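You operate a simulated robot arm through the tools that you are given. There is no shell and no other tool. Be economical: measure what you need, move in short steps, check, and stop when the job is done.

The job below is to be done with a simulated robot arm. You get a single attempt, and the scene is never put back.

TASK
Set the buffer up for the size L cross handle.
Fine: seat it on the black holder's mandrel, speed knob to LO, mop shield down, main switch on last; don't start it.

The check looks at the end state, three seconds after you hand in, the way a careful person would. Anything else that was tipped, shoved, dropped, spilled or broken makes it a failure.

THE ROBOT
A 7-joint arm with a two-finger parallel gripper, fixed in place. Base frame: the origin is at the foot of the arm, x ahead of it, y to its left, z up; the work surface is at about z = 880. Lengths are in mm, angles in rad, forces in N, time in s.
Its first joint turns from -2.897 to 2.897 rad. Payload 4.4 kg.
The TCP is the grasp point between the finger pads, 23 mm short of the fingertips. In the tool frame z runs along the fingers and y along their closing line. Largest opening 94 mm; finger width 38, thickness 10; the body of the gripper, 54 by 96 mm, starts 39 mm behind the TCP.
Orientation is told as [roll, pitch, yaw] about the base's x, y, z axes, in that order, counted from this pose: with the fingers straight down and closing along the base's y, the tool's x points along the base's -x, its y along +y and its z along -z.

THE INTERFACE
- The arm moves only by the tool move_arm. Its argument "plan" is one flat list of numbers, 7 for each row, row after row: the shift along the base's x, y, z in units of 20 mm (1.0 is 20 mm), then the turn, a rotation vector about the base's x, y, z in units of 4 degrees (1.0 is 4 degrees), then the finger opening in mm, from 0 to 94. In form: [tx, ty, tz, ax, ay, az, grip, tx, ty, tz, ax, ay, az, grip, ...]. A call has 1 to 20 rows; each row shifts and turns the commanded pose from where the row before left it. A call with a number of a shift or a turn outside -1 to 1 is refused whole. A row lasts 0.2 s, in which the tool goes at most 50 mm and 0.15 rad; a call with a longer step from one row to the next is refused whole, and so is a gripper value outside its range. A pose out of reach is approached as far as the arm can. The call stops where the force on the tool passes 60 N (or 10 N more than at its start, if that is more) or the arm is blocked; 0.2 s more then pass. The fingers move at their own pace (about 72 mm/s each) and stop on an object; they squeeze with about 40 N. The grip force told is the motor's: it shows also when the fingers shut on nothing. Time passes only in rows, and 0.2 s behind the last, so rows that do not move let the fingers close. It gives the time, the measured TCP pose, the force on the tool (base axes), the opening and the grip force at its end, in the units of the frame above (readings bear some noise), with the torque about the TCP (base axes, N m) and any sound that the robot's microphone picked up.
- Cameras (640 x 400 px; columns grow to the right, rows downward): "scene" is fixed at [49, 500.9, 1551.2]; the picture's right is [0.14, -0.99, 0.00], its down [-0.58, -0.08, -0.81] and it looks along [0.80, 0.12, -0.58] (base axes); focal length 328 px, centre (320, 200). "wrist" rides on the gripper at [86, 16, -74] in the tool frame; the picture's right is [-0.18, 0.98, 0.00], its down [-0.58, -0.11, -0.81] and it looks along [-0.79, -0.15, 0.59] (tool axes); focal length 243 px, centre (320, 200). There is no depth. A picture from a camera that has moved, and an enlarged one, comes with that camera's place and axes in the base frame and with its lens.
- camera(camera): a new picture of that camera. It takes no simulated time.
- enlarge(camera, box): a new picture of the part [left, top, right, bottom] of that camera's present view, enlarged. It takes no simulated time.
- job_done(): hands the job in; it is judged then, once.

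Go step by step. Nothing tells you positions but the pictures and the camera data: compare them with the known pose of the tool, close in by small moves and look again before you grip or let go. The budget is 120 turns and 84 pictures, counting those below and the enlarged ones. Unless the task says otherwise, let go and move clear before handing in, and close with one line.

The tools are called after "Call:" by a JSON object that holds its "name" and its "arguments". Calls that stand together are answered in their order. move_arm: Moves the arm, as the interface text tells. Its arguments: {"type":"object","properties":{"plan":{"type":"array","items":{"type":"number"}}},"required":["plan"]} The other tools are called the same way: camera (camera) takes a picture; enlarge (camera, box) takes an enlarged picture of a part of a camera's view; job_done () hands the job in.

At the start:

```text
time_s: 0.0
position: [653.1, 393.7, 1283.3]
tool_rot: [-0.001, 0.0, 0.001]
contact_force: [0.5, 0.6, 0.3]
ft_torque: [0.0, 0.01, -0.02]
grip_width: 93.8
gripper_force: 0.1
```

scene: 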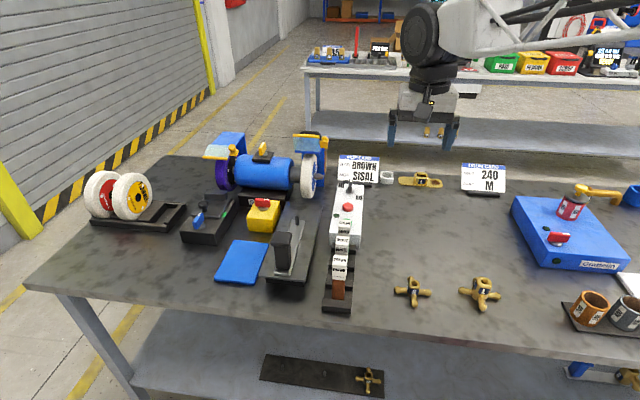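
wrist: 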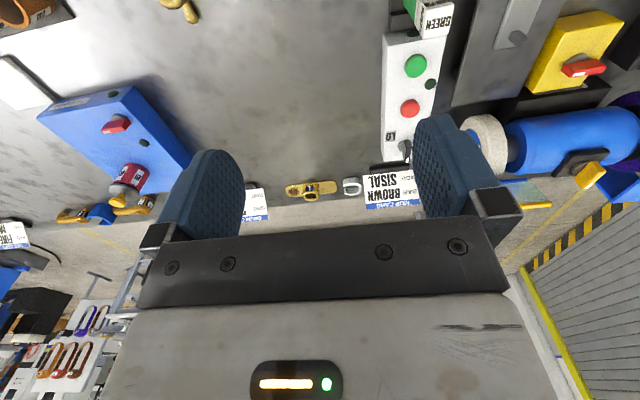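

I see a bench with a buffer (blue motor), a control box (white) with knob, a black holder, two cross handles at front. I'll zoom in on the details first.

Call:
{"name": "enlarge", "arguments": {"camera": "scene", "box": [180, 120, 380, 245]}}

Call:
{"name": "enlarge", "arguments": {"camera": "scene", "box": [230, 190, 390, 320]}}

Call:
{"name": "enlarge", "arguments": {"camera": "scene", "box": [360, 150, 640, 330]}}

Call:
{"name": "enlarge", "arguments": {"camera": "scene", "box": [370, 260, 530, 330]}}

```text
3.20 times, centred on (280, 182) of scene
camera zoom: at [49.0, 500.9, 1551.2], right [0.14, -0.99, 0.0], down [-0.58, -0.08, -0.81], along [0.8, 0.12, -0.58], focal length 1051 px, centre (448, 256)
```

zoom: 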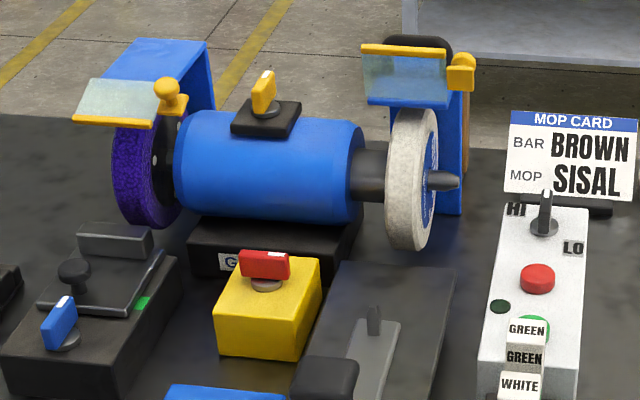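

```text
3.08 times, centred on (310, 255) of scene
camera zoom: at [49.0, 500.9, 1551.2], right [0.14, -0.99, 0.0], down [-0.58, -0.08, -0.81], along [0.8, 0.12, -0.58], focal length 1010 px, centre (351, 31)
```

zoom: 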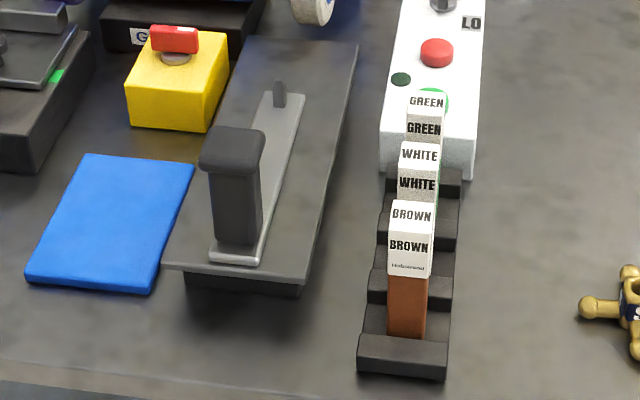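

```text
2.22 times, centred on (500, 240) of scene
camera zoom: at [49.0, 500.9, 1551.2], right [0.14, -0.99, 0.0], down [-0.58, -0.08, -0.81], along [0.8, 0.12, -0.58], focal length 730 px, centre (-80, 111)
```

zoom: 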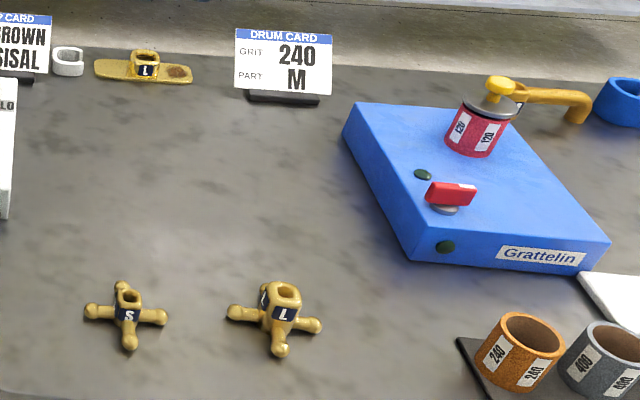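

```text
4.00 times, centred on (450, 295) of scene
camera zoom: at [49.0, 500.9, 1551.2], right [0.14, -0.99, 0.0], down [-0.58, -0.08, -0.81], along [0.8, 0.12, -0.58], focal length 1314 px, centre (-200, -180)
```

zoom: 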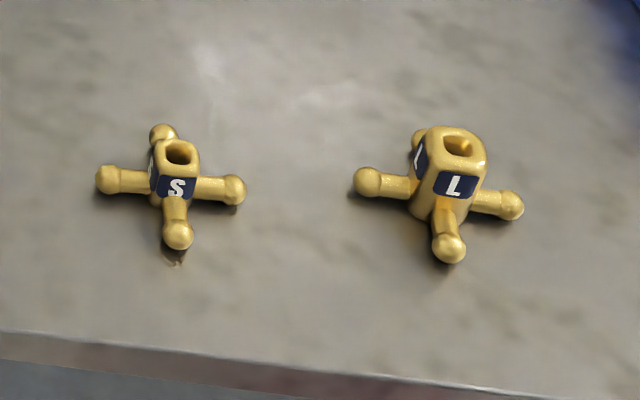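

The L cross handle looks to be near (625,187); the holder, buffer and control box are far out to the left. I'll move the wrist camera closer to the buffer to read its parts.

Call:
{"name": "move_arm", "arguments": {"plan": [0.5, 1, -0.4, 0, 0, 0, 94, 0.5, 1, -0.4, 0, 0, 0, 94, 0.5, 1, -0.4, 0, 0, 0, 94, 0.5, 1, -0.4, 0, 0, 0, 94, 0.5, 1, -0.4, 0, 0, 0, 94, 0.5, 1, -0.4, 0, 0, 0, 94, 0.5, 1, -0.4, 0, 0, 0, 94, 0.5, 1, -0.4, 0, 0, 0, 94]}}

Call:
{"name": "camera", "arguments": {"camera": "wrist"}}

Call:
{"name": "camera", "arguments": {"camera": "scene"}}

```text
time_s: 1.8
position: [734.7, 553.8, 1220.9]
tool_rot: [0.0, -0.002, 0.0]
contact_force: [-0.4, 0.5, 0.6]
ft_torque: [0.0, -0.01, -0.02]
grip_width: 94.0
gripper_force: 0.1
```

```text
77 pictures are left
camera wrist: at [647.9, 570.5, 1294.1], right [0.18, 0.98, 0.0], down [0.58, -0.11, 0.81], along [0.79, -0.15, -0.59], focal length 243 px, centre (320, 200)
```

wrist: 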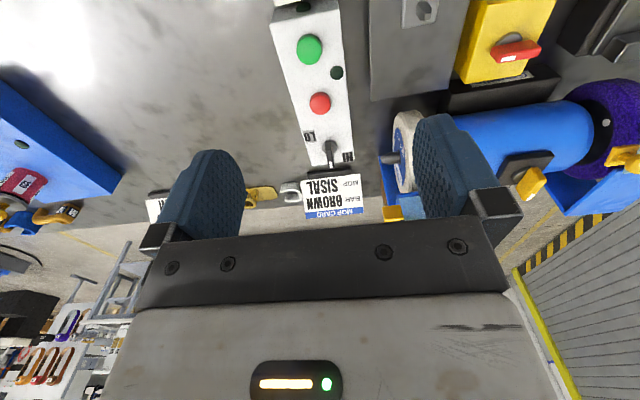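

```text
76 pictures are left
```

scene: 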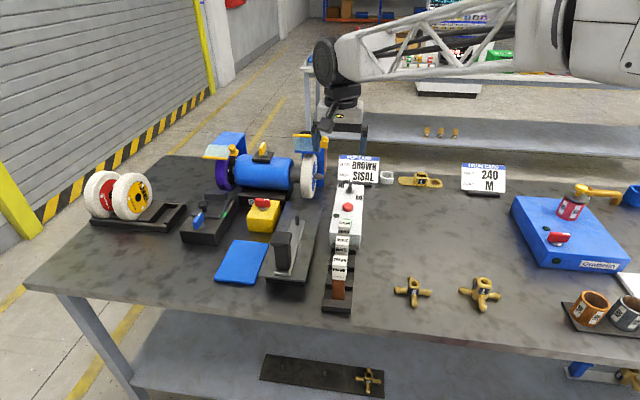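

Control box shows the knob near HI with a green start, red stop and a dark lamp. Next, a closer look at the black holder(s).

Call:
{"name": "move_arm", "arguments": {"plan": [-1, 0.3, -0.3, 0, 0, 0, 94, -1, 0.3, -0.3, 0, 0, 0, 94, -1, 0.3, -0.3, 0, 0, 0, 94, -1, 0.3, -0.3, 0, 0, 0, 94, -1, 0.3, -0.3, 0, 0, 0, 94, -1, 0.3, -0.3, 0, 0, 0, 94, -1, 0.3, -0.3, 0, 0, 0, 94, -1, 0.3, -0.3, 0, 0, 0, 94, -1, 0.3, -0.3, 0, 0, 0, 94]}}

Call:
{"name": "camera", "arguments": {"camera": "wrist"}}

Call:
{"name": "enlarge", "arguments": {"camera": "wrist", "box": [320, 0, 640, 200]}}

```text
time_s: 3.8
position: [552.7, 610.0, 1165.5]
tool_rot: [0.0, -0.001, 0.0]
contact_force: [-0.1, -0.4, -0.5]
ft_torque: [-0.01, 0.0, 0.0]
grip_width: 94.0
gripper_force: 0.0
```

```text
75 pictures are left
camera wrist: at [466.2, 626.0, 1239.1], right [0.18, 0.98, 0.0], down [0.58, -0.11, 0.81], along [0.79, -0.15, -0.59], focal length 243 px, centre (320, 200)
```

wrist: 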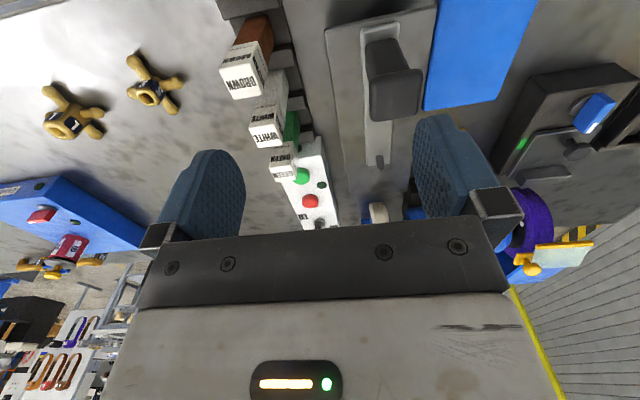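

```text
2.00 times, centred on (480, 100) of wrist
camera zoom: at [466.2, 626.0, 1239.1], right [0.18, 0.98, 0.0], down [0.58, -0.11, 0.81], along [0.79, -0.15, -0.59], focal length 485 px, centre (0, 400)
```

zoom: 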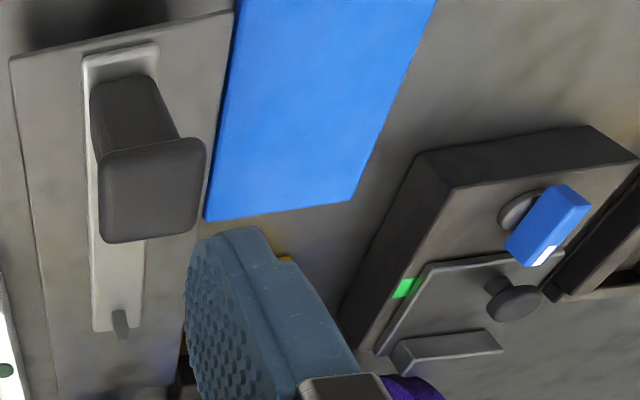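

Call:
{"name": "enlarge", "arguments": {"camera": "scene", "box": [255, 180, 335, 230]}}

Call:
{"name": "enlarge", "arguments": {"camera": "scene", "box": [80, 165, 250, 255]}}

Call:
{"name": "enlarge", "arguments": {"camera": "scene", "box": [280, 125, 400, 200]}}

```text
8.00 times, centred on (295, 205) of scene
camera zoom: at [49.0, 500.9, 1551.2], right [0.14, -0.99, 0.0], down [-0.58, -0.08, -0.81], along [0.8, 0.12, -0.58], focal length 2627 px, centre (520, 160)
```

zoom: 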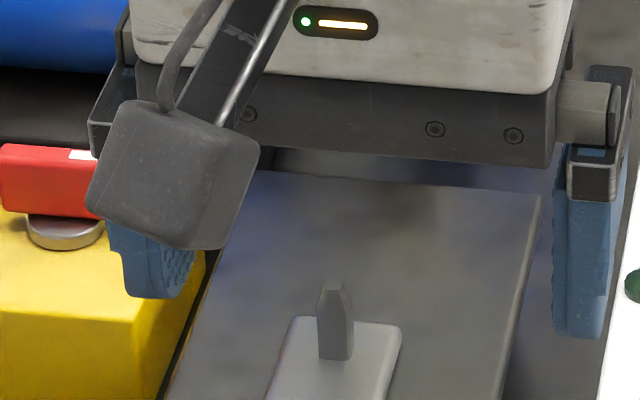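

```text
3.76 times, centred on (165, 210) of scene
camera zoom: at [49.0, 500.9, 1551.2], right [0.14, -0.99, 0.0], down [-0.58, -0.08, -0.81], along [0.8, 0.12, -0.58], focal length 1236 px, centre (904, 162)
```

zoom: 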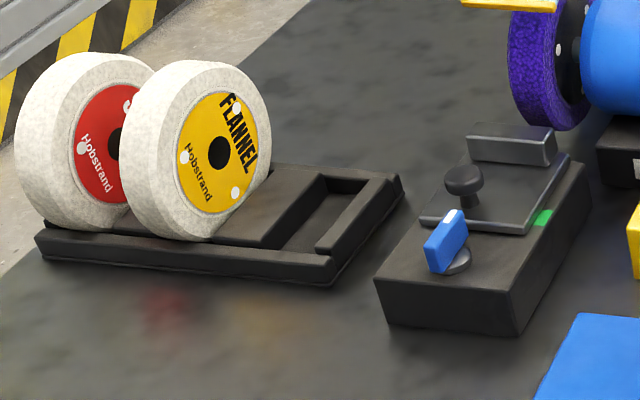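

```text
5.33 times, centred on (340, 162) of scene
camera zoom: at [49.0, 500.9, 1551.2], right [0.14, -0.99, 0.0], down [-0.58, -0.08, -0.81], along [0.8, 0.12, -0.58], focal length 1752 px, centre (213, 400)
```

zoom: 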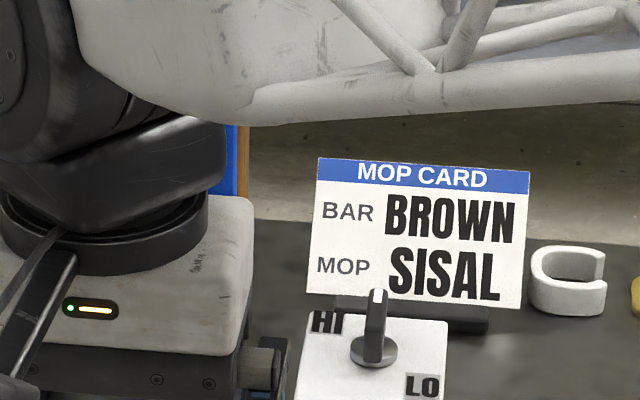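

The mandrel is the upright square peg on the slide of the black holder. Now a close look at the motor, shields and switches.

Call:
{"name": "move_arm", "arguments": {"plan": [1, 0.3, 0, 0, 0, 0.6, 94, 1, 0.3, 0, 0, 0, 0.6, 94, 1, 0.3, 0, 0, 0, 0.6, 94, 1, 0.3, 0, 0, 0, 0.6, 94, 1, 0.3, 0, 0, 0, 0.6, 94, 1, 0.3, 0, 0, 0, 0.6, 94, 1, 0.3, 0, 0, 0, 0.6, 94]}}

Call:
{"name": "camera", "arguments": {"camera": "wrist"}}

Call:
{"name": "enlarge", "arguments": {"camera": "wrist", "box": [320, 0, 640, 200]}}

```text
time_s: 5.4
position: [692.7, 652.1, 1166.4]
tool_rot: [0.001, -0.001, 0.294]
contact_force: [-0.2, 1.1, -0.3]
ft_torque: [-0.04, -0.01, -0.02]
grip_width: 94.0
gripper_force: 0.0
```

```text
70 pictures are left
camera wrist: at [605.5, 641.7, 1241.1], right [-0.11, 0.99, 0.0], down [0.59, 0.06, 0.81], along [0.8, 0.09, -0.59], focal length 243 px, centre (320, 200)
```

wrist: 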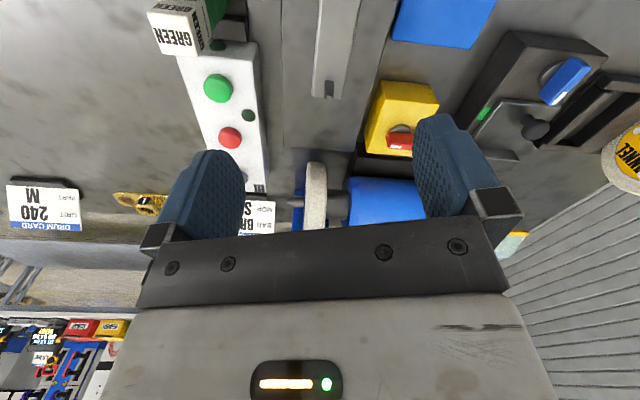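

```text
2.00 times, centred on (480, 100) of wrist
camera zoom: at [605.5, 641.7, 1241.1], right [-0.11, 0.99, 0.0], down [0.59, 0.06, 0.81], along [0.8, 0.09, -0.59], focal length 485 px, centre (0, 400)
```

zoom: 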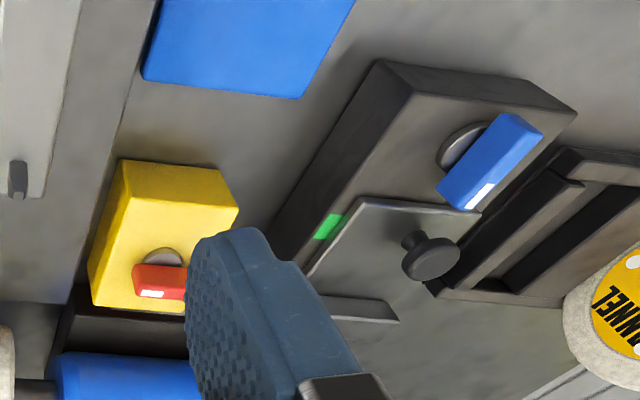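

Call:
{"name": "move_arm", "arguments": {"plan": [0, 0, 0.5, -0.29, 0.957, 0, 94, 0, 0, 0.5, -0.29, 0.957, 0, 94, 0, 0, 0.5, -0.29, 0.957, 0, 94, 0, 0, 0, -0.29, 0.957, 0, 94, 0, 0, 0, -0.29, 0.957, 0, 94, 0, 0, 0, -0.29, 0.957, 0, 94, 0, 0, 0, -0.29, 0.957, 0, 94]}}

Call:
{"name": "camera", "arguments": {"camera": "wrist"}}

Call:
{"name": "enlarge", "arguments": {"camera": "wrist", "box": [240, 0, 560, 200]}}

```text
time_s: 7.0
position: [692.3, 650.6, 1196.3]
tool_rot: [0.0, 0.489, 0.293]
contact_force: [0.3, 0.1, -0.2]
ft_torque: [0.04, -0.02, -0.03]
grip_width: 94.0
gripper_force: 0.1
```

```text
68 pictures are left
camera wrist: at [648.7, 654.6, 1302.3], right [-0.13, 0.99, -0.09], down [0.89, 0.15, 0.44], along [0.45, -0.02, -0.89], focal length 243 px, centre (320, 200)
```

wrist: 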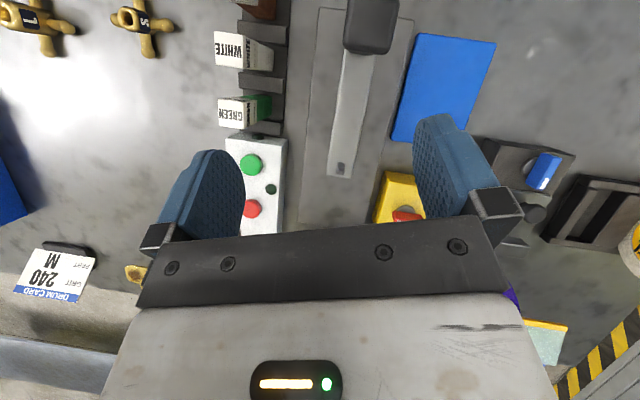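

```text
2.00 times, centred on (400, 100) of wrist
camera zoom: at [648.7, 654.6, 1302.3], right [-0.13, 0.99, -0.09], down [0.89, 0.15, 0.44], along [0.45, -0.02, -0.89], focal length 485 px, centre (160, 400)
```

zoom: 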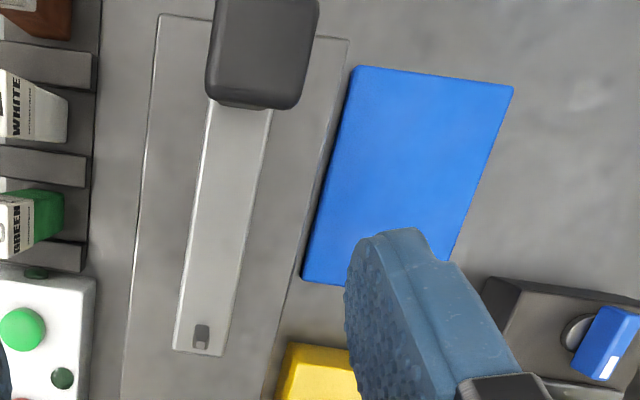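

Rotation sign learned: negative y tilts the fingers outward and the camera up. I'll tilt the other way to see the buffer.

Call:
{"name": "move_arm", "arguments": {"plan": [0, 0, 0.2, 0.29, -0.957, 0, 94, 0, 0, 0.2, 0.29, -0.957, 0, 94, 0, 0, 0.2, 0.29, -0.957, 0, 94, 0, 0, 0.2, 0.29, -0.957, 0, 94, 0, 0, 0.2, 0.29, -0.957, 0, 94, 0, 0, 0.2, 0.29, -0.957, 0, 94, 0, 0, 0.2, 0.29, -0.957, 0, 94, 0, 0, 0.2, 0.29, -0.957, 0, 94, 0, 0, 0.2, 0.29, -0.957, 0, 94, 0, 0, 0.2, 0.29, -0.957, 0, 94, 0, 0, 0, 0.29, -0.957, 0, 94, 0, 0, 0, 0.29, -0.957, 0, 94, 0, 0, 0, 0.29, -0.957, 0, 94]}}

Call:
{"name": "enlarge", "arguments": {"camera": "wrist", "box": [160, 0, 480, 200]}}

Call:
{"name": "camera", "arguments": {"camera": "wrist"}}

```text
time_s: 9.8
position: [693.7, 651.0, 1235.3]
tool_rot: [0.0, -0.42, 0.292]
contact_force: [-0.2, 0.7, 0.9]
ft_torque: [0.01, -0.03, 0.0]
grip_width: 94.2
gripper_force: 0.0
```

```text
2.00 times, centred on (320, 100) of wrist
camera zoom: at [584.3, 634.7, 1268.1], right [-0.12, 0.99, 0.08], down [0.23, -0.05, 0.97], along [0.97, 0.14, -0.22], focal length 485 px, centre (320, 400)
```

zoom: 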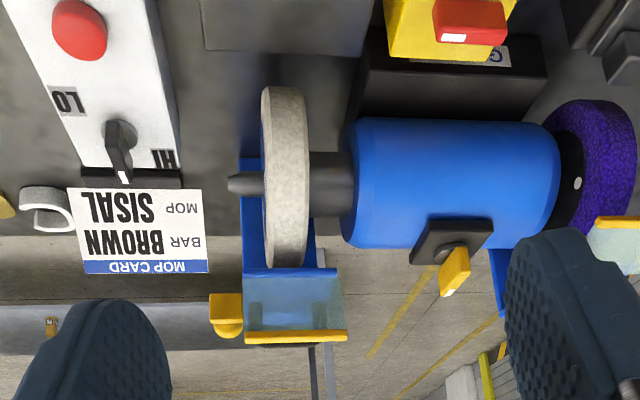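

```text
65 pictures are left
camera wrist: at [584.3, 634.7, 1268.1], right [-0.12, 0.99, 0.08], down [0.23, -0.05, 0.97], along [0.97, 0.14, -0.22], focal length 243 px, centre (320, 200)
```

wrist: 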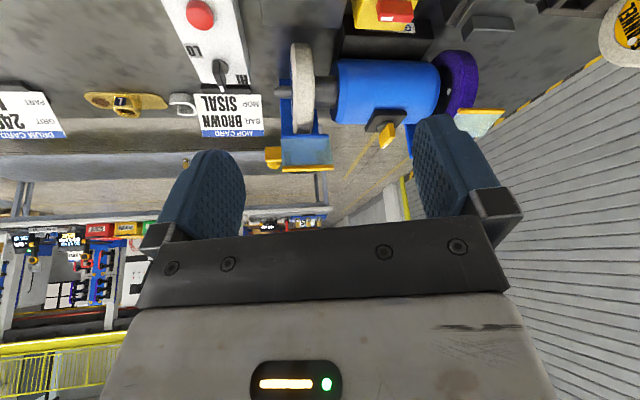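

Call:
{"name": "enlarge", "arguments": {"camera": "wrist", "box": [250, 30, 350, 180]}}

Call:
{"name": "enlarge", "arguments": {"camera": "wrist", "box": [330, 0, 530, 140]}}

```text
2.67 times, centred on (300, 105) of wrist
camera zoom: at [584.3, 634.7, 1268.1], right [-0.12, 0.99, 0.08], down [0.23, -0.05, 0.97], along [0.97, 0.14, -0.22], focal length 647 px, centre (373, 453)
```

zoom: 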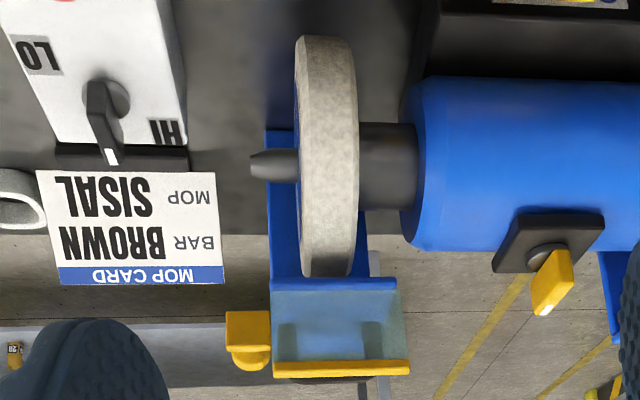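

```text
2.86 times, centred on (430, 70) of wrist
camera zoom: at [584.3, 634.7, 1268.1], right [-0.12, 0.99, 0.08], down [0.23, -0.05, 0.97], along [0.97, 0.14, -0.22], focal length 693 px, centre (6, 571)
```

zoom: 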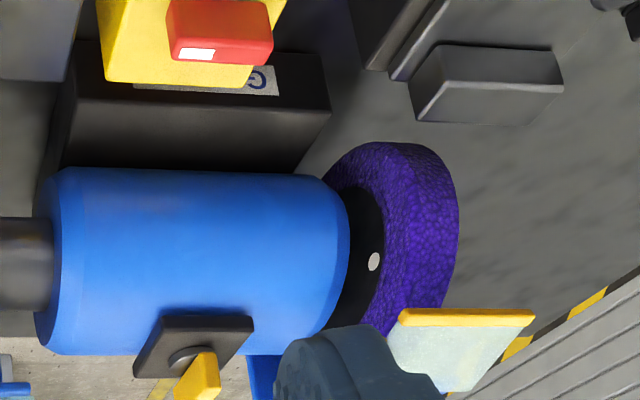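

Right shield is up (knob about (920,619,1123)), left one is already down; the yellow box's red rotary looks like the main switch. Now I go to the L handle for a close look.

Call:
{"name": "move_arm", "arguments": {"plan": [-0.2, -1, 0, -0.29, 0.957, 0, 94, -0.2, -1, 0, -0.29, 0.957, 0, 94, -0.2, -1, 0, -0.29, 0.957, 0, 94, -0.2, -1, 0, -0.29, 0.957, 0, 94, -0.2, -1, 0, -0.29, 0.957, 0, 94, -0.2, -1, 0, -0.29, 0.957, 0, 94, -0.2, -1, 0, 0, 0, -0.84, 94, -0.2, -1, 0, 0, 0, -0.84, 94, -0.2, -1, 0, 0, 0, -0.84, 94, -0.2, -1, 0, 0, 0, -0.84, 94, -0.2, -1, 0, 0, 0, -0.82, 94, -0.2, -1, -1, 0, 0, 0, 94, -0.2, -1, -1, 0, 0, 0, 94, -0.2, -1, -1, 0, 0, 0, 94, -0.2, -1, -1, 0, 0, 0, 94, -0.2, -1, -1, 0, 0, 0, 94, -0.2, -1, -1, 0, 0, 0, 94, -0.2, -1, -1, 0, 0, 0, 94, -0.2, -1, -1, 0, 0, 0, 94, -0.2, -1, -1, 0, 0, 0, 94]}}

Call:
{"name": "move_arm", "arguments": {"plan": [-0.2, -1, 0, 0, 0, 0, 94, -0.2, -1, 0, 0, 0, 0, 94, -0.2, -1, 0, 0, 0, 0, 94]}}

Call:
{"name": "camera", "arguments": {"camera": "wrist"}}

Call:
{"name": "enlarge", "arguments": {"camera": "scene", "box": [180, 115, 380, 240]}}

```text
time_s: 14.0
position: [613.0, 250.0, 1055.8]
tool_rot: [0.0, 0.0, 0.002]
contact_force: [0.9, 0.8, -0.7]
ft_torque: [0.02, 0.01, 0.01]
grip_width: 94.1
gripper_force: 0.1
```

```text
time_s: 14.8
position: [599.4, 190.3, 1056.0]
tool_rot: [0.0, 0.002, -0.001]
contact_force: [-1.0, 0.1, 0.5]
ft_torque: [0.01, 0.01, 0.0]
grip_width: 94.2
gripper_force: 0.1
```

```text
62 pictures are left
camera wrist: at [513.6, 207.4, 1130.4], right [0.18, 0.98, 0.0], down [0.58, -0.11, 0.81], along [0.79, -0.15, -0.59], focal length 243 px, centre (320, 200)
```

wrist: 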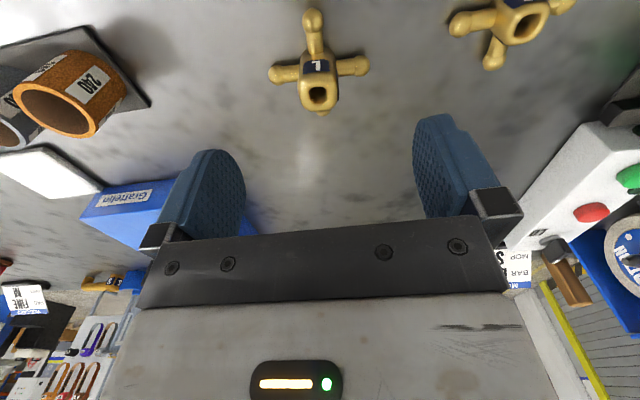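

```text
3.20 times, centred on (280, 178) of scene
camera zoom: at [49.0, 500.9, 1551.2], right [0.14, -0.99, 0.0], down [-0.58, -0.08, -0.81], along [0.8, 0.12, -0.58], focal length 1051 px, centre (448, 272)
```

zoom: 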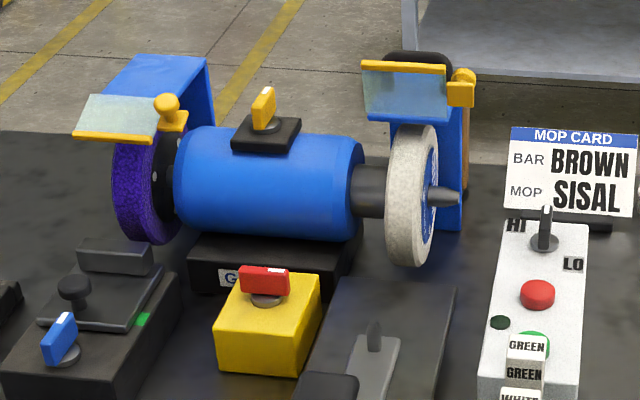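

Call:
{"name": "enlarge", "arguments": {"camera": "wrist", "box": [500, 130, 640, 320]}}

Call:
{"name": "enlarge", "arguments": {"camera": "wrist", "box": [240, 0, 400, 130]}}

```text
2.11 times, centred on (570, 225) of wrist
camera zoom: at [513.6, 207.4, 1130.4], right [0.18, 0.98, 0.0], down [0.58, -0.11, 0.81], along [0.79, -0.15, -0.59], focal length 511 px, centre (-206, 147)
```

zoom: 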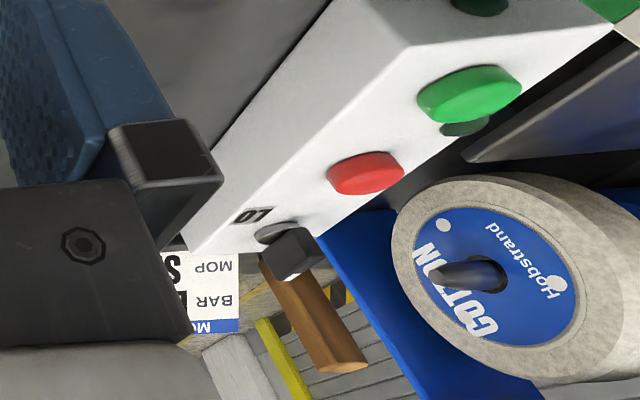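

```text
3.08 times, centred on (320, 65) of wrist
camera zoom: at [513.6, 207.4, 1130.4], right [0.18, 0.98, 0.0], down [0.58, -0.11, 0.81], along [0.79, -0.15, -0.59], focal length 746 px, centre (320, 615)
```

zoom: 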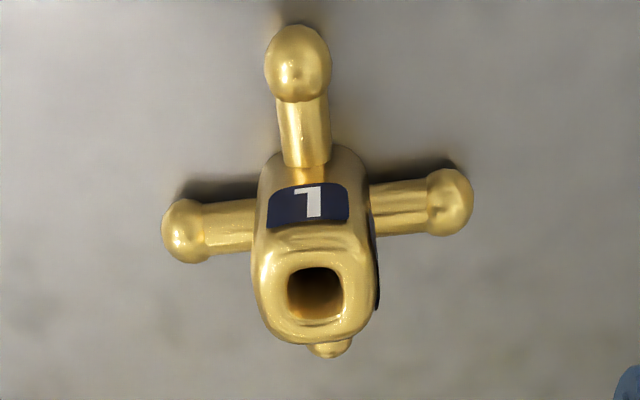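

The fitted mop reads COTTON and the L hub top is at about (627,185,930) with its arms near table height. I check other handles' appearance to learn whether the bore goes through.

Call:
{"name": "enlarge", "arguments": {"camera": "scene", "box": [340, 350, 400, 400]}}

Call:
{"name": "enlarge", "arguments": {"camera": "scene", "box": [450, 265, 510, 320]}}

Call:
{"name": "enlarge", "arguments": {"camera": "scene", "box": [560, 340, 640, 400]}}

```text
8.00 times, centred on (370, 375) of scene
camera zoom: at [49.0, 500.9, 1551.2], right [0.14, -0.99, 0.0], down [-0.58, -0.08, -0.81], along [0.8, 0.12, -0.58], focal length 2627 px, centre (-80, -1200)
```

zoom: 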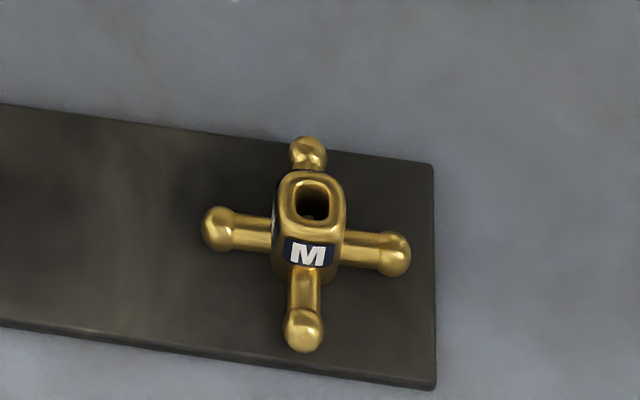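

```text
7.27 times, centred on (480, 292) of scene
camera zoom: at [49.0, 500.9, 1551.2], right [0.14, -0.99, 0.0], down [-0.58, -0.08, -0.81], along [0.8, 0.12, -0.58], focal length 2388 px, centre (-844, -473)
```

zoom: 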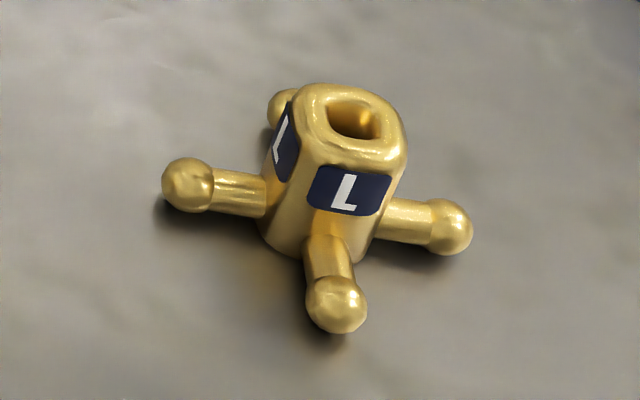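

```text
6.67 times, centred on (600, 370) of scene
camera zoom: at [49.0, 500.9, 1551.2], right [0.14, -0.99, 0.0], down [-0.58, -0.08, -0.81], along [0.8, 0.12, -0.58], focal length 2189 px, centre (-1547, -933)
```

zoom: 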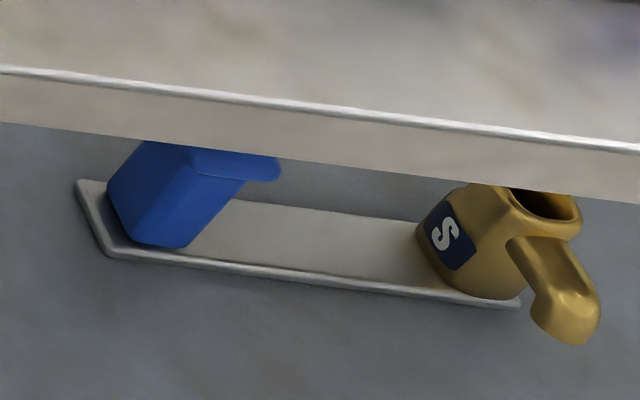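

Labels read upright with bore up and the similar shelf holder shows a part seated that way, so it goes on upright. I'll approach the L hub tilted ~24° outward (for reach at the mandrel) and check alignment above it.

Call:
{"name": "move_arm", "arguments": {"plan": [0.2, 0, -0.4, 0, -1, 0, 94, 0.2, 0, -0.4, 0, -1, 0, 94, 0.2, 0, -0.4, 0, -1, 0, 94, 0.2, -0.1, -0.4, 0, -1, 0, 94, 0.2, -0.1, -0.4, 0, -1, 0, 94, 0.3, 0, -0.4, 0, -1, 0, 94, 0, 0, 0, 0, 0, -0.57, 94, 0, 0, 0, 0, 0, -0.57, 94]}}

Call:
{"name": "camera", "arguments": {"camera": "wrist"}}

Call:
{"name": "enlarge", "arguments": {"camera": "scene", "box": [420, 220, 540, 320]}}

```text
time_s: 16.6
position: [627.6, 186.0, 1007.7]
tool_rot: [-0.001, -0.419, -0.079]
contact_force: [0.6, 0.9, 0.1]
ft_torque: [0.02, 0.0, 0.0]
grip_width: 94.1
gripper_force: 0.1
```

```text
55 pictures are left
camera wrist: at [519.4, 211.6, 1040.5], right [0.25, 0.97, 0.07], down [0.19, -0.12, 0.97], along [0.95, -0.22, -0.22], focal length 243 px, centre (320, 200)
```

wrist: 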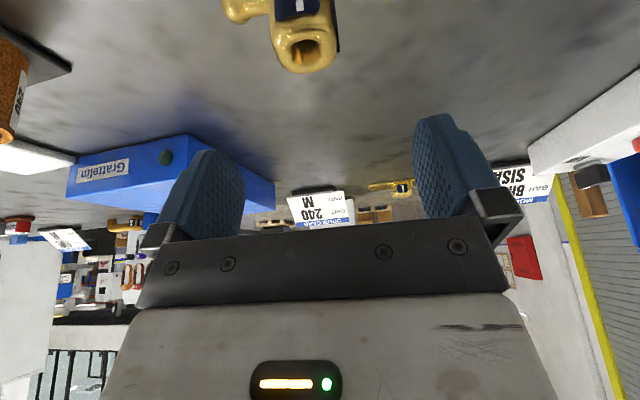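

```text
4.00 times, centred on (480, 270) of scene
camera zoom: at [49.0, 500.9, 1551.2], right [0.14, -0.99, 0.0], down [-0.58, -0.08, -0.81], along [0.8, 0.12, -0.58], focal length 1314 px, centre (-320, -80)
```

zoom: 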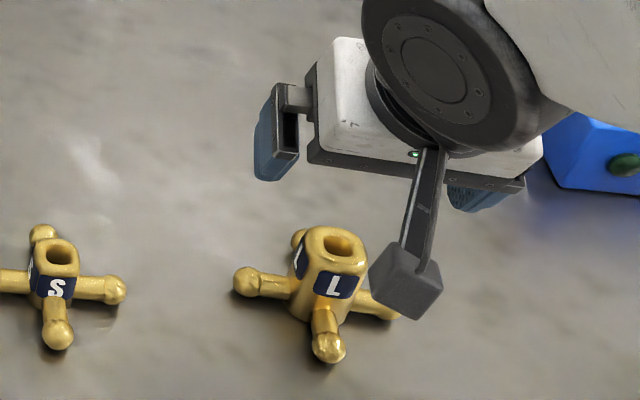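

The triangulation agrees (hub at (627,186,930)). Descend and grip.

Call:
{"name": "move_arm", "arguments": {"plan": [0, 0, -0.94, 0, 0, 0, 94, 0, 0, -0.94, 0, 0, 0, 94, 0, 0, -0.93, 0, 0, 0, 94, 0, 0, -0.93, 0, 0, 0, 94]}}

Call:
{"name": "enlarge", "arguments": {"camera": "scene", "box": [420, 220, 540, 320]}}

```text
time_s: 17.6
position: [628.5, 186.8, 933.3]
tool_rot: [0.002, -0.421, -0.078]
contact_force: [0.3, 1.1, 0.1]
ft_torque: [-0.04, 0.01, -0.01]
grip_width: 94.1
gripper_force: 0.1
```

```text
4.00 times, centred on (480, 270) of scene
camera zoom: at [49.0, 500.9, 1551.2], right [0.14, -0.99, 0.0], down [-0.58, -0.08, -0.81], along [0.8, 0.12, -0.58], focal length 1314 px, centre (-320, -80)
```

zoom: 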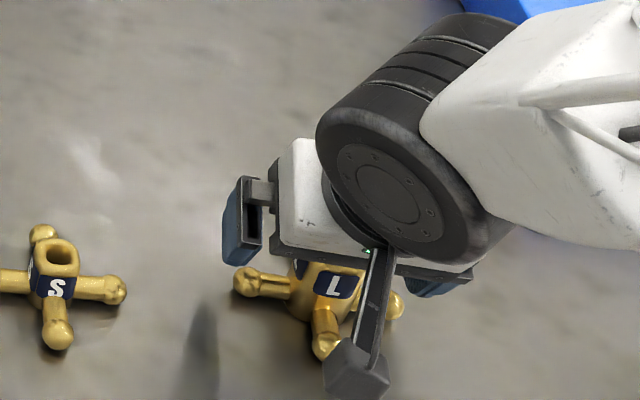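

Clear of the arms; close the fingers and lift a little.

Call:
{"name": "move_arm", "arguments": {"plan": [0, 0, 0, 0, 0, 0, 40, 0, 0, 0, 0, 0, 0, 30, 0, 0, 0, 0, 0, 0, 15, 0, 0, 0, 0, 0, 0, 10, 0, 0, 0, 0, 0, 0, 10]}}

Call:
{"name": "move_arm", "arguments": {"plan": [0, 0, 1, 0, 0, 0, 10, 0, 0, 1, 0, 0, 0, 10, 0, 0, 1, 0, 0, 0, 10, 0, 0, 1, 0, 0, 0, 10, 0, 0, 1, 0, 0, 0, 10, 0, 0, 1, 0, 0, 0, 10, 0, 0, 1, 0, 0, 0, 10]}}

Call:
{"name": "camera", "arguments": {"camera": "wrist"}}

Call:
{"name": "enlarge", "arguments": {"camera": "scene", "box": [420, 180, 540, 280]}}

```text
time_s: 18.8
position: [628.0, 187.4, 933.2]
tool_rot: [-0.001, -0.419, -0.079]
contact_force: [0.1, 0.0, 0.2]
ft_torque: [0.06, -0.04, -0.01]
grip_width: 35.3
gripper_force: 40.2
```

```text
time_s: 20.4
position: [627.6, 184.9, 1072.9]
tool_rot: [0.0, -0.418, -0.08]
contact_force: [0.3, 0.3, -2.8]
ft_torque: [-0.05, -0.03, -0.02]
grip_width: 35.4
gripper_force: 40.4
```

```text
52 pictures are left
camera wrist: at [519.6, 210.1, 1105.6], right [0.25, 0.97, 0.07], down [0.19, -0.12, 0.97], along [0.95, -0.22, -0.22], focal length 243 px, centre (320, 200)
```

wrist: 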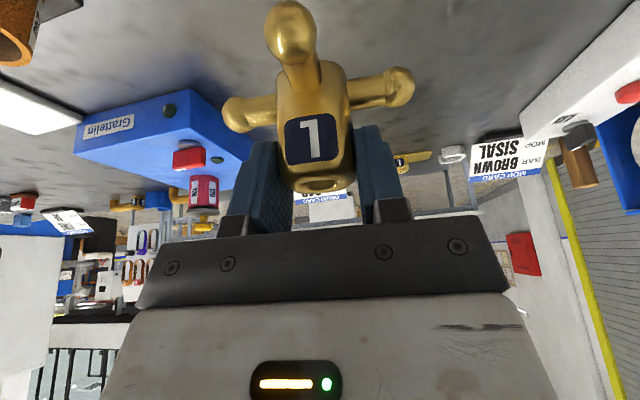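

```text
4.00 times, centred on (480, 230) of scene
camera zoom: at [49.0, 500.9, 1551.2], right [0.14, -0.99, 0.0], down [-0.58, -0.08, -0.81], along [0.8, 0.12, -0.58], focal length 1314 px, centre (-320, 80)
```

zoom: 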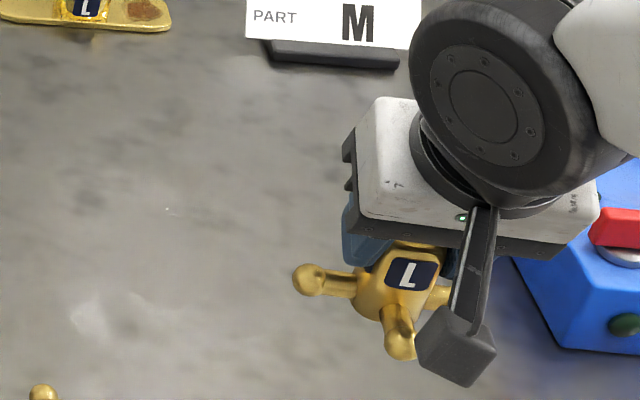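

Handle held. I turn its underside toward the scene camera to check the socket.

Call:
{"name": "move_arm", "arguments": {"plan": [-0.2, 0.5, 1, 0, 1, 0, 10, -0.2, 0.5, 1, 0, 1, 0, 10, -0.2, 0.5, 1, 0, 1, 0, 10, -0.2, 0.5, 1, 0, 1, 0, 10, -0.2, 0.5, 1, 0, 1, 0, 10, -0.2, 0.5, 1, 0, 1, 0, 10, -0.2, 0.5, 1, 0, 1, 0, 10, -0.2, 0.5, 0, 0, 1, 0, 10, -0.2, 0.5, 0, 0, 1, 0, 10, -0.2, 0.5, 0, 0, 1, 0, 10, -0.2, 0.5, 0, 0, 1, 0, 10, -0.2, 0.5, 0, 0, 1, 0, 10, -0.2, 0.5, 0, 0, 1, 0, 10, -0.2, 0.5, 0, 0, 1, 0, 10, -0.2, 0.5, 0, 0, 1, 0, 10, -0.2, 0.5, 0, 0, 1, 0, 10, -0.2, 0.5, 0, 0, 1, 0, 10, -0.2, 0.5, 0, 0, 1, 0, 10, -0.2, 0.5, 0, 0, 1, 0, 10, -0.2, 0.5, 0, 0, 1, 0, 10]}}

Call:
{"name": "camera", "arguments": {"camera": "scene"}}

```text
time_s: 24.6
position: [547.7, 385.3, 1213.8]
tool_rot: [-0.138, 0.975, -0.128]
contact_force: [-0.1, 0.9, -2.8]
ft_torque: [-0.01, -0.11, -0.02]
grip_width: 35.5
gripper_force: 39.5
```

```text
50 pictures are left
```

scene: 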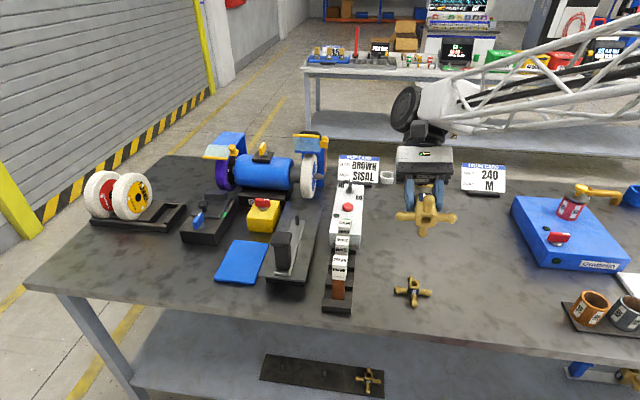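

Call:
{"name": "enlarge", "arguments": {"camera": "scene", "box": [390, 180, 470, 240]}}

```text
6.67 times, centred on (430, 210) of scene
camera zoom: at [49.0, 500.9, 1551.2], right [0.14, -0.99, 0.0], down [-0.58, -0.08, -0.81], along [0.8, 0.12, -0.58], focal length 2189 px, centre (-413, 133)
```

zoom: 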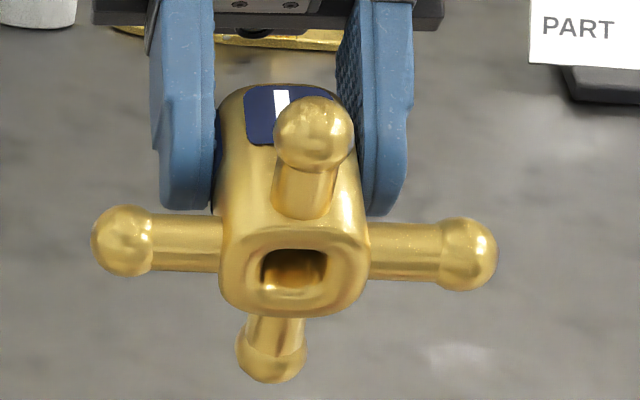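

The bore goes right through with a square socket (~14 mm). Now return to the outward tilt and fly near the mandrel with it offset to one side in the wrist view.

Call:
{"name": "move_arm", "arguments": {"plan": [0.545, 0.4625, -0.3475, 0, -1, 0, 10, 0.545, 0.4625, -0.3475, 0, -1, 0, 10, 0.545, 0.4625, -0.3475, 0, -1, 0, 10, 0.545, 0.4625, -0.3475, 0, -1, 0, 10, 0.545, 0.4625, -0.3475, 0, -1, 0, 10, 0.545, 0.4625, -0.3475, 0, -1, 0, 10, 0.545, 0.4625, -0.3475, 0, -1, 0, 10, 0.545, 0.4625, -0.3475, 0, -1, 0, 10, 0.545, 0.4625, -0.3475, 0, -1, 0, 10, 0.545, 0.4625, -0.3475, 0, -1, 0, 10, 0.545, 0.4625, -0.3475, 0, -1, 0, 10, 0.545, 0.4625, -0.3475, 0, -1, 0, 10, 0.545, 0.4625, -0.3475, 0, -1, 0, 10, 0.545, 0.4625, -0.3475, 0, -1, 0, 10, 0.545, 0.4625, -0.3475, 0, -1, 0, 10, 0.545, 0.4625, -0.3475, 0, -1, 0, 10, 0.545, 0.4625, -0.3475, 0, -1, 0, 10, 0.545, 0.4625, -0.3475, 0, -1, 0, 10, 0.545, 0.4625, -0.3475, 0, -1, 0.5, 10, 0.545, 0.4625, -0.3475, 0, -1, 0.65, 10]}}

Call:
{"name": "camera", "arguments": {"camera": "wrist"}}

```text
time_s: 28.8
position: [765.5, 569.7, 1074.8]
tool_rot: [-0.006, -0.42, 0.003]
contact_force: [-0.4, 0.0, -3.2]
ft_torque: [0.01, 0.0, 0.02]
grip_width: 35.5
gripper_force: 40.3
```

```text
48 pictures are left
camera wrist: at [655.8, 587.5, 1106.9], right [0.17, 0.98, 0.07], down [0.2, -0.1, 0.97], along [0.97, -0.15, -0.22], focal length 243 px, centre (320, 200)
```

wrist: 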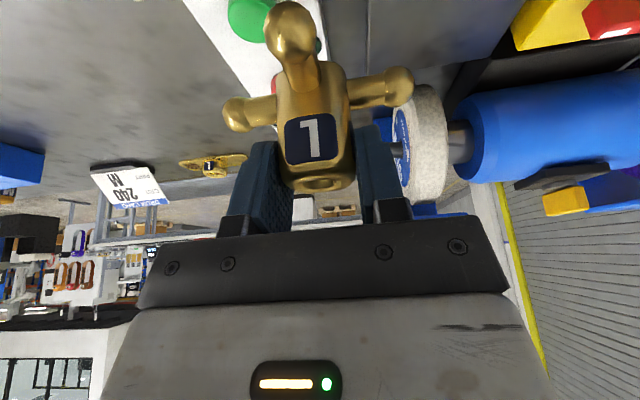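

Call:
{"name": "move_arm", "arguments": {"plan": [-1, 0, 0, 0, 0, 0, 10, -1, 0, 0, 0, 0, 0, 10, -1, 0, 0, 0, 0, 0, 10, 0, 0, 0, 0, 0, 0, 10]}}

Call:
{"name": "enlarge", "arguments": {"camera": "wrist", "box": [380, 0, 540, 110]}}

Call:
{"name": "enlarge", "arguments": {"camera": "scene", "box": [260, 150, 380, 250]}}

```text
time_s: 29.8
position: [703.7, 572.8, 1075.1]
tool_rot: [-0.007, -0.419, 0.004]
contact_force: [-0.4, -0.1, -2.8]
ft_torque: [0.01, 0.05, -0.01]
grip_width: 35.7
gripper_force: 39.6
```

```text
3.64 times, centred on (460, 55) of wrist
camera zoom: at [595.5, 588.7, 1108.5], right [0.17, 0.98, 0.07], down [0.2, -0.1, 0.97], along [0.96, -0.15, -0.22], focal length 882 px, centre (-189, 727)
```

zoom: 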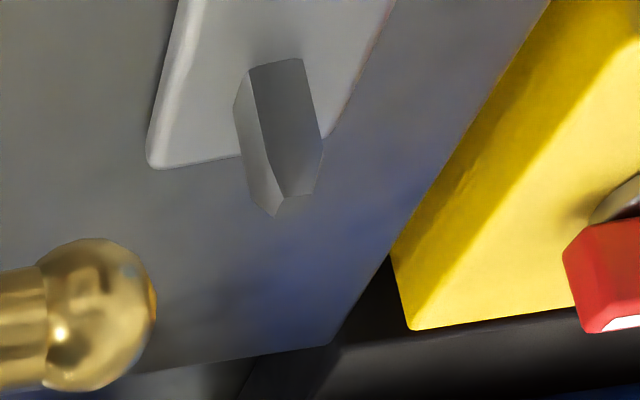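

```text
4.00 times, centred on (320, 200) of scene
camera zoom: at [49.0, 500.9, 1551.2], right [0.14, -0.99, 0.0], down [-0.58, -0.08, -0.81], along [0.8, 0.12, -0.58], focal length 1314 px, centre (320, 200)
```

zoom: 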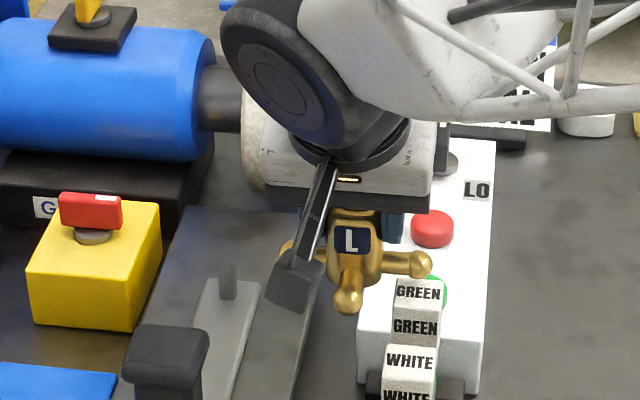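

The peg is square, aligned with the base axes, with a chamfered tip. To triangulate it exactly I shift the camera back 100 mm and look again.

Call:
{"name": "move_arm", "arguments": {"plan": [-1, 0, 0, 0, 0, 0, 10, -1, 0, 0, 0, 0, 0, 10, -1, 0, 0, 0, 0, 0, 10, -1, 0, 0, 0, 0, 0, 10, -1, 0, 0, 0, 0, 0, 10, 0, 0, 0, 0, 0, 0, 10]}}

Call:
{"name": "enlarge", "arguments": {"camera": "wrist", "box": [360, 20, 480, 120]}}

```text
time_s: 31.2
position: [602.8, 570.7, 1075.8]
tool_rot: [-0.007, -0.419, 0.003]
contact_force: [0.1, -0.5, -3.0]
ft_torque: [-0.02, -0.01, 0.02]
grip_width: 35.4
gripper_force: 40.2
```

```text
4.00 times, centred on (420, 70) of wrist
camera zoom: at [494.2, 587.5, 1108.6], right [0.17, 0.98, 0.07], down [0.2, -0.1, 0.97], along [0.96, -0.15, -0.22], focal length 970 px, centre (-80, 720)
```

zoom: 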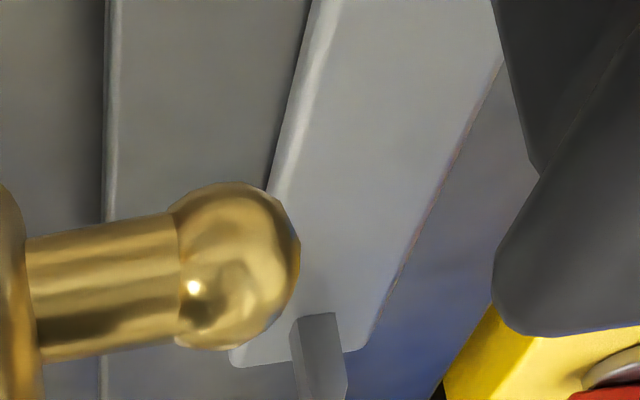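

Triangulated: strip top z≈942, peg ~11 mm square centred near (766.5,670.5), tip ≈972. I move the handle above it.

Call:
{"name": "move_arm", "arguments": {"plan": [1, 0, 0.2, 0, 0, 0, 10, 1, 0, 0.2, 0, 0, 0, 10, 1, 0, 0, 0, 0, 0, 10, 1, 0, 0, 0, 0, 0, 10, 1, 0, 0, 0, 0, 0, 10, 1, 0, 0, 0, 0, 0, 10, 1, 0, 0, 0, 0, 0, 10, 1, 0, 0, 0, 0, 0, 10, 0.18, 1, 0, 0, 0, 0, 10, 0, 1, 0, 0, 0, 0, 10, 0, 1, 0, 0, 0, 0, 10, 0, 1, 0, 0, 0, 0, 10, 0, 1, 0, 0, 0, 0, 10, 0, 0, 0, 0, 0, 0, 10]}}

Call:
{"name": "enlarge", "arguments": {"camera": "scene", "box": [250, 140, 350, 220]}}

Call:
{"name": "camera", "arguments": {"camera": "wrist"}}

```text
time_s: 34.2
position: [769.3, 669.5, 1082.2]
tool_rot: [-0.007, -0.419, 0.003]
contact_force: [0.5, -0.2, -3.2]
ft_torque: [-0.01, 0.04, -0.05]
grip_width: 35.7
gripper_force: 39.9
```

```text
5.00 times, centred on (300, 180) of scene
camera zoom: at [49.0, 500.9, 1551.2], right [0.14, -0.99, 0.0], down [-0.58, -0.08, -0.81], along [0.8, 0.12, -0.58], focal length 1642 px, centre (420, 300)
```

zoom: 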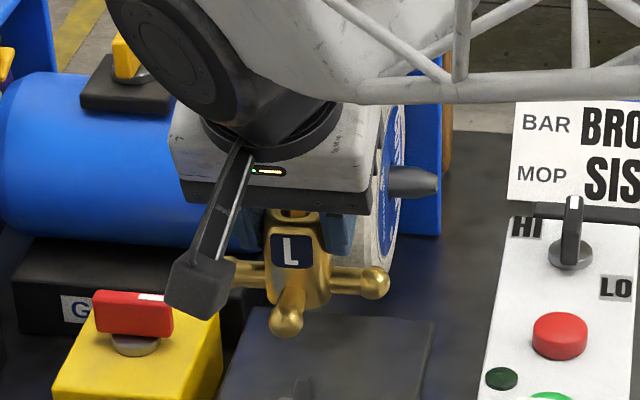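

```text
43 pictures are left
camera wrist: at [659.7, 686.6, 1115.1], right [0.17, 0.98, 0.07], down [0.2, -0.1, 0.97], along [0.96, -0.15, -0.22], focal length 243 px, centre (320, 200)
```

wrist: 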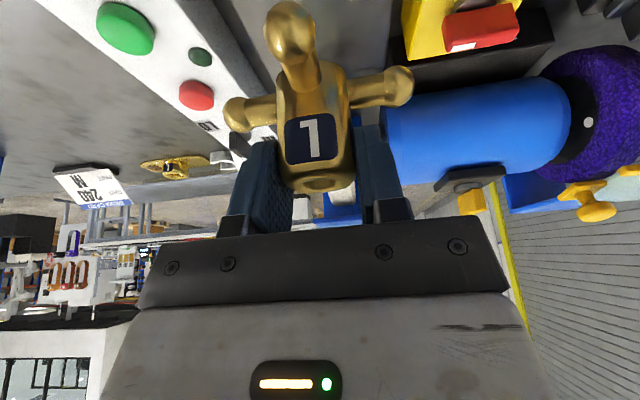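

Call:
{"name": "move_arm", "arguments": {"plan": [0, 0, -0.8, 0, 0, 0, 10, 0, 0, -0.8, 0, 0, 0, 10, 0, 0, -0.7, 0, 0, 0, 10, 0, 0, 0, 0, 0, 0, 10]}}

Call:
{"name": "enlarge", "arguments": {"camera": "scene", "box": [260, 160, 340, 220]}}

Call:
{"name": "move_arm", "arguments": {"plan": [0, 0, 0, 0, 0, 0, 10]}}

Call:
{"name": "move_arm", "arguments": {"plan": [0, 0, 0, 0, 0, 0, 10]}}

```text
time_s: 35.2
position: [768.8, 669.6, 1036.5]
tool_rot: [-0.008, -0.42, 0.004]
contact_force: [0.3, -0.6, -2.1]
ft_torque: [-0.01, 0.0, 0.02]
grip_width: 35.5
gripper_force: 40.5
```

```text
6.67 times, centred on (300, 190) of scene
camera zoom: at [49.0, 500.9, 1551.2], right [0.14, -0.99, 0.0], down [-0.58, -0.08, -0.81], along [0.8, 0.12, -0.58], focal length 2189 px, centre (453, 267)
```

zoom: 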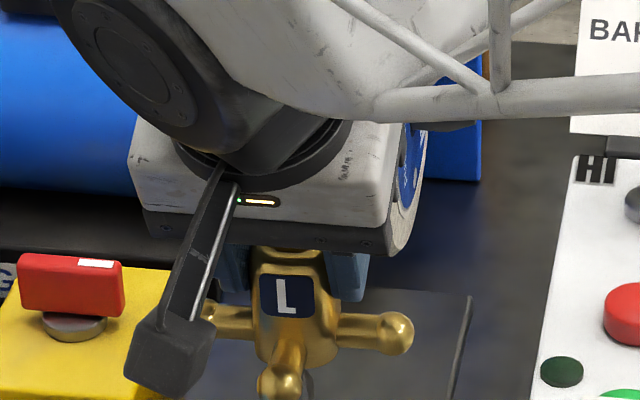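

```text
time_s: 35.6
position: [769.3, 669.9, 1035.8]
tool_rot: [-0.006, -0.419, 0.004]
contact_force: [-0.1, -0.6, -3.1]
ft_torque: [0.0, 0.0, 0.0]
grip_width: 35.4
gripper_force: 39.7
```

```text
time_s: 36.0
position: [768.7, 669.4, 1035.5]
tool_rot: [-0.006, -0.42, 0.005]
contact_force: [0.7, -0.6, -3.6]
ft_torque: [-0.02, 0.03, -0.04]
grip_width: 35.3
gripper_force: 39.4
```

Call:
{"name": "enlarge", "arguments": {"camera": "scene", "box": [268, 190, 332, 230]}}

```text
10.00 times, centred on (300, 210) of scene
camera zoom: at [49.0, 500.9, 1551.2], right [0.14, -0.99, 0.0], down [-0.58, -0.08, -0.81], along [0.8, 0.12, -0.58], focal length 3284 px, centre (520, 100)
```

zoom: 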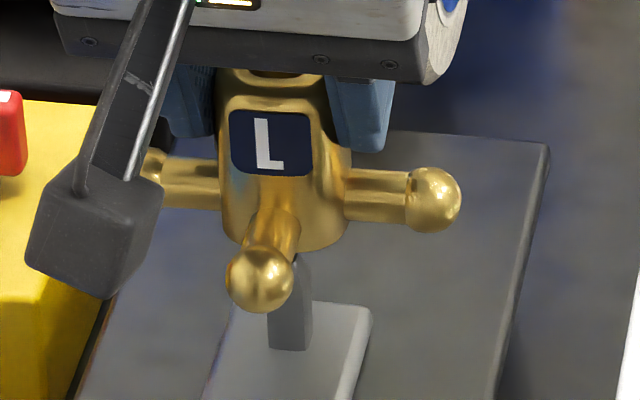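

Lateral alignment is good; I apply a small correction (-2.4, +0.9 mm) and lower gently, watching forces.

Call:
{"name": "move_arm", "arguments": {"plan": [-0.12, 0.045, 0, 0, 0, 0, 10, 0, 0, -0.3, 0, 0, 0, 10, 0, 0, -0.3, 0, 0, 0, 10, 0, 0, -0.25, 0, 0, 0, 10, 0, 0, -0.25, 0, 0, 0, 10, 0, 0, 0, 0, 0, 0, 10]}}

Call:
{"name": "enlarge", "arguments": {"camera": "scene", "box": [268, 190, 332, 230]}}

```text
time_s: 37.4
position: [766.9, 669.8, 1014.6]
tool_rot: [-0.007, -0.419, 0.003]
contact_force: [-0.1, -0.2, -3.3]
ft_torque: [0.01, 0.03, -0.01]
grip_width: 35.9
gripper_force: 39.7
```

```text
10.00 times, centred on (300, 210) of scene
camera zoom: at [49.0, 500.9, 1551.2], right [0.14, -0.99, 0.0], down [-0.58, -0.08, -0.81], along [0.8, 0.12, -0.58], focal length 3284 px, centre (520, 100)
```

zoom: 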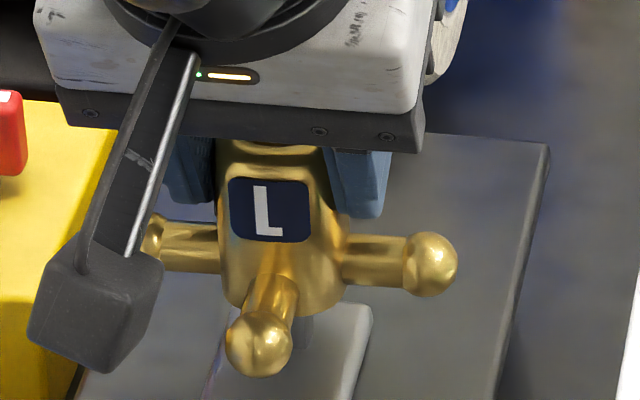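

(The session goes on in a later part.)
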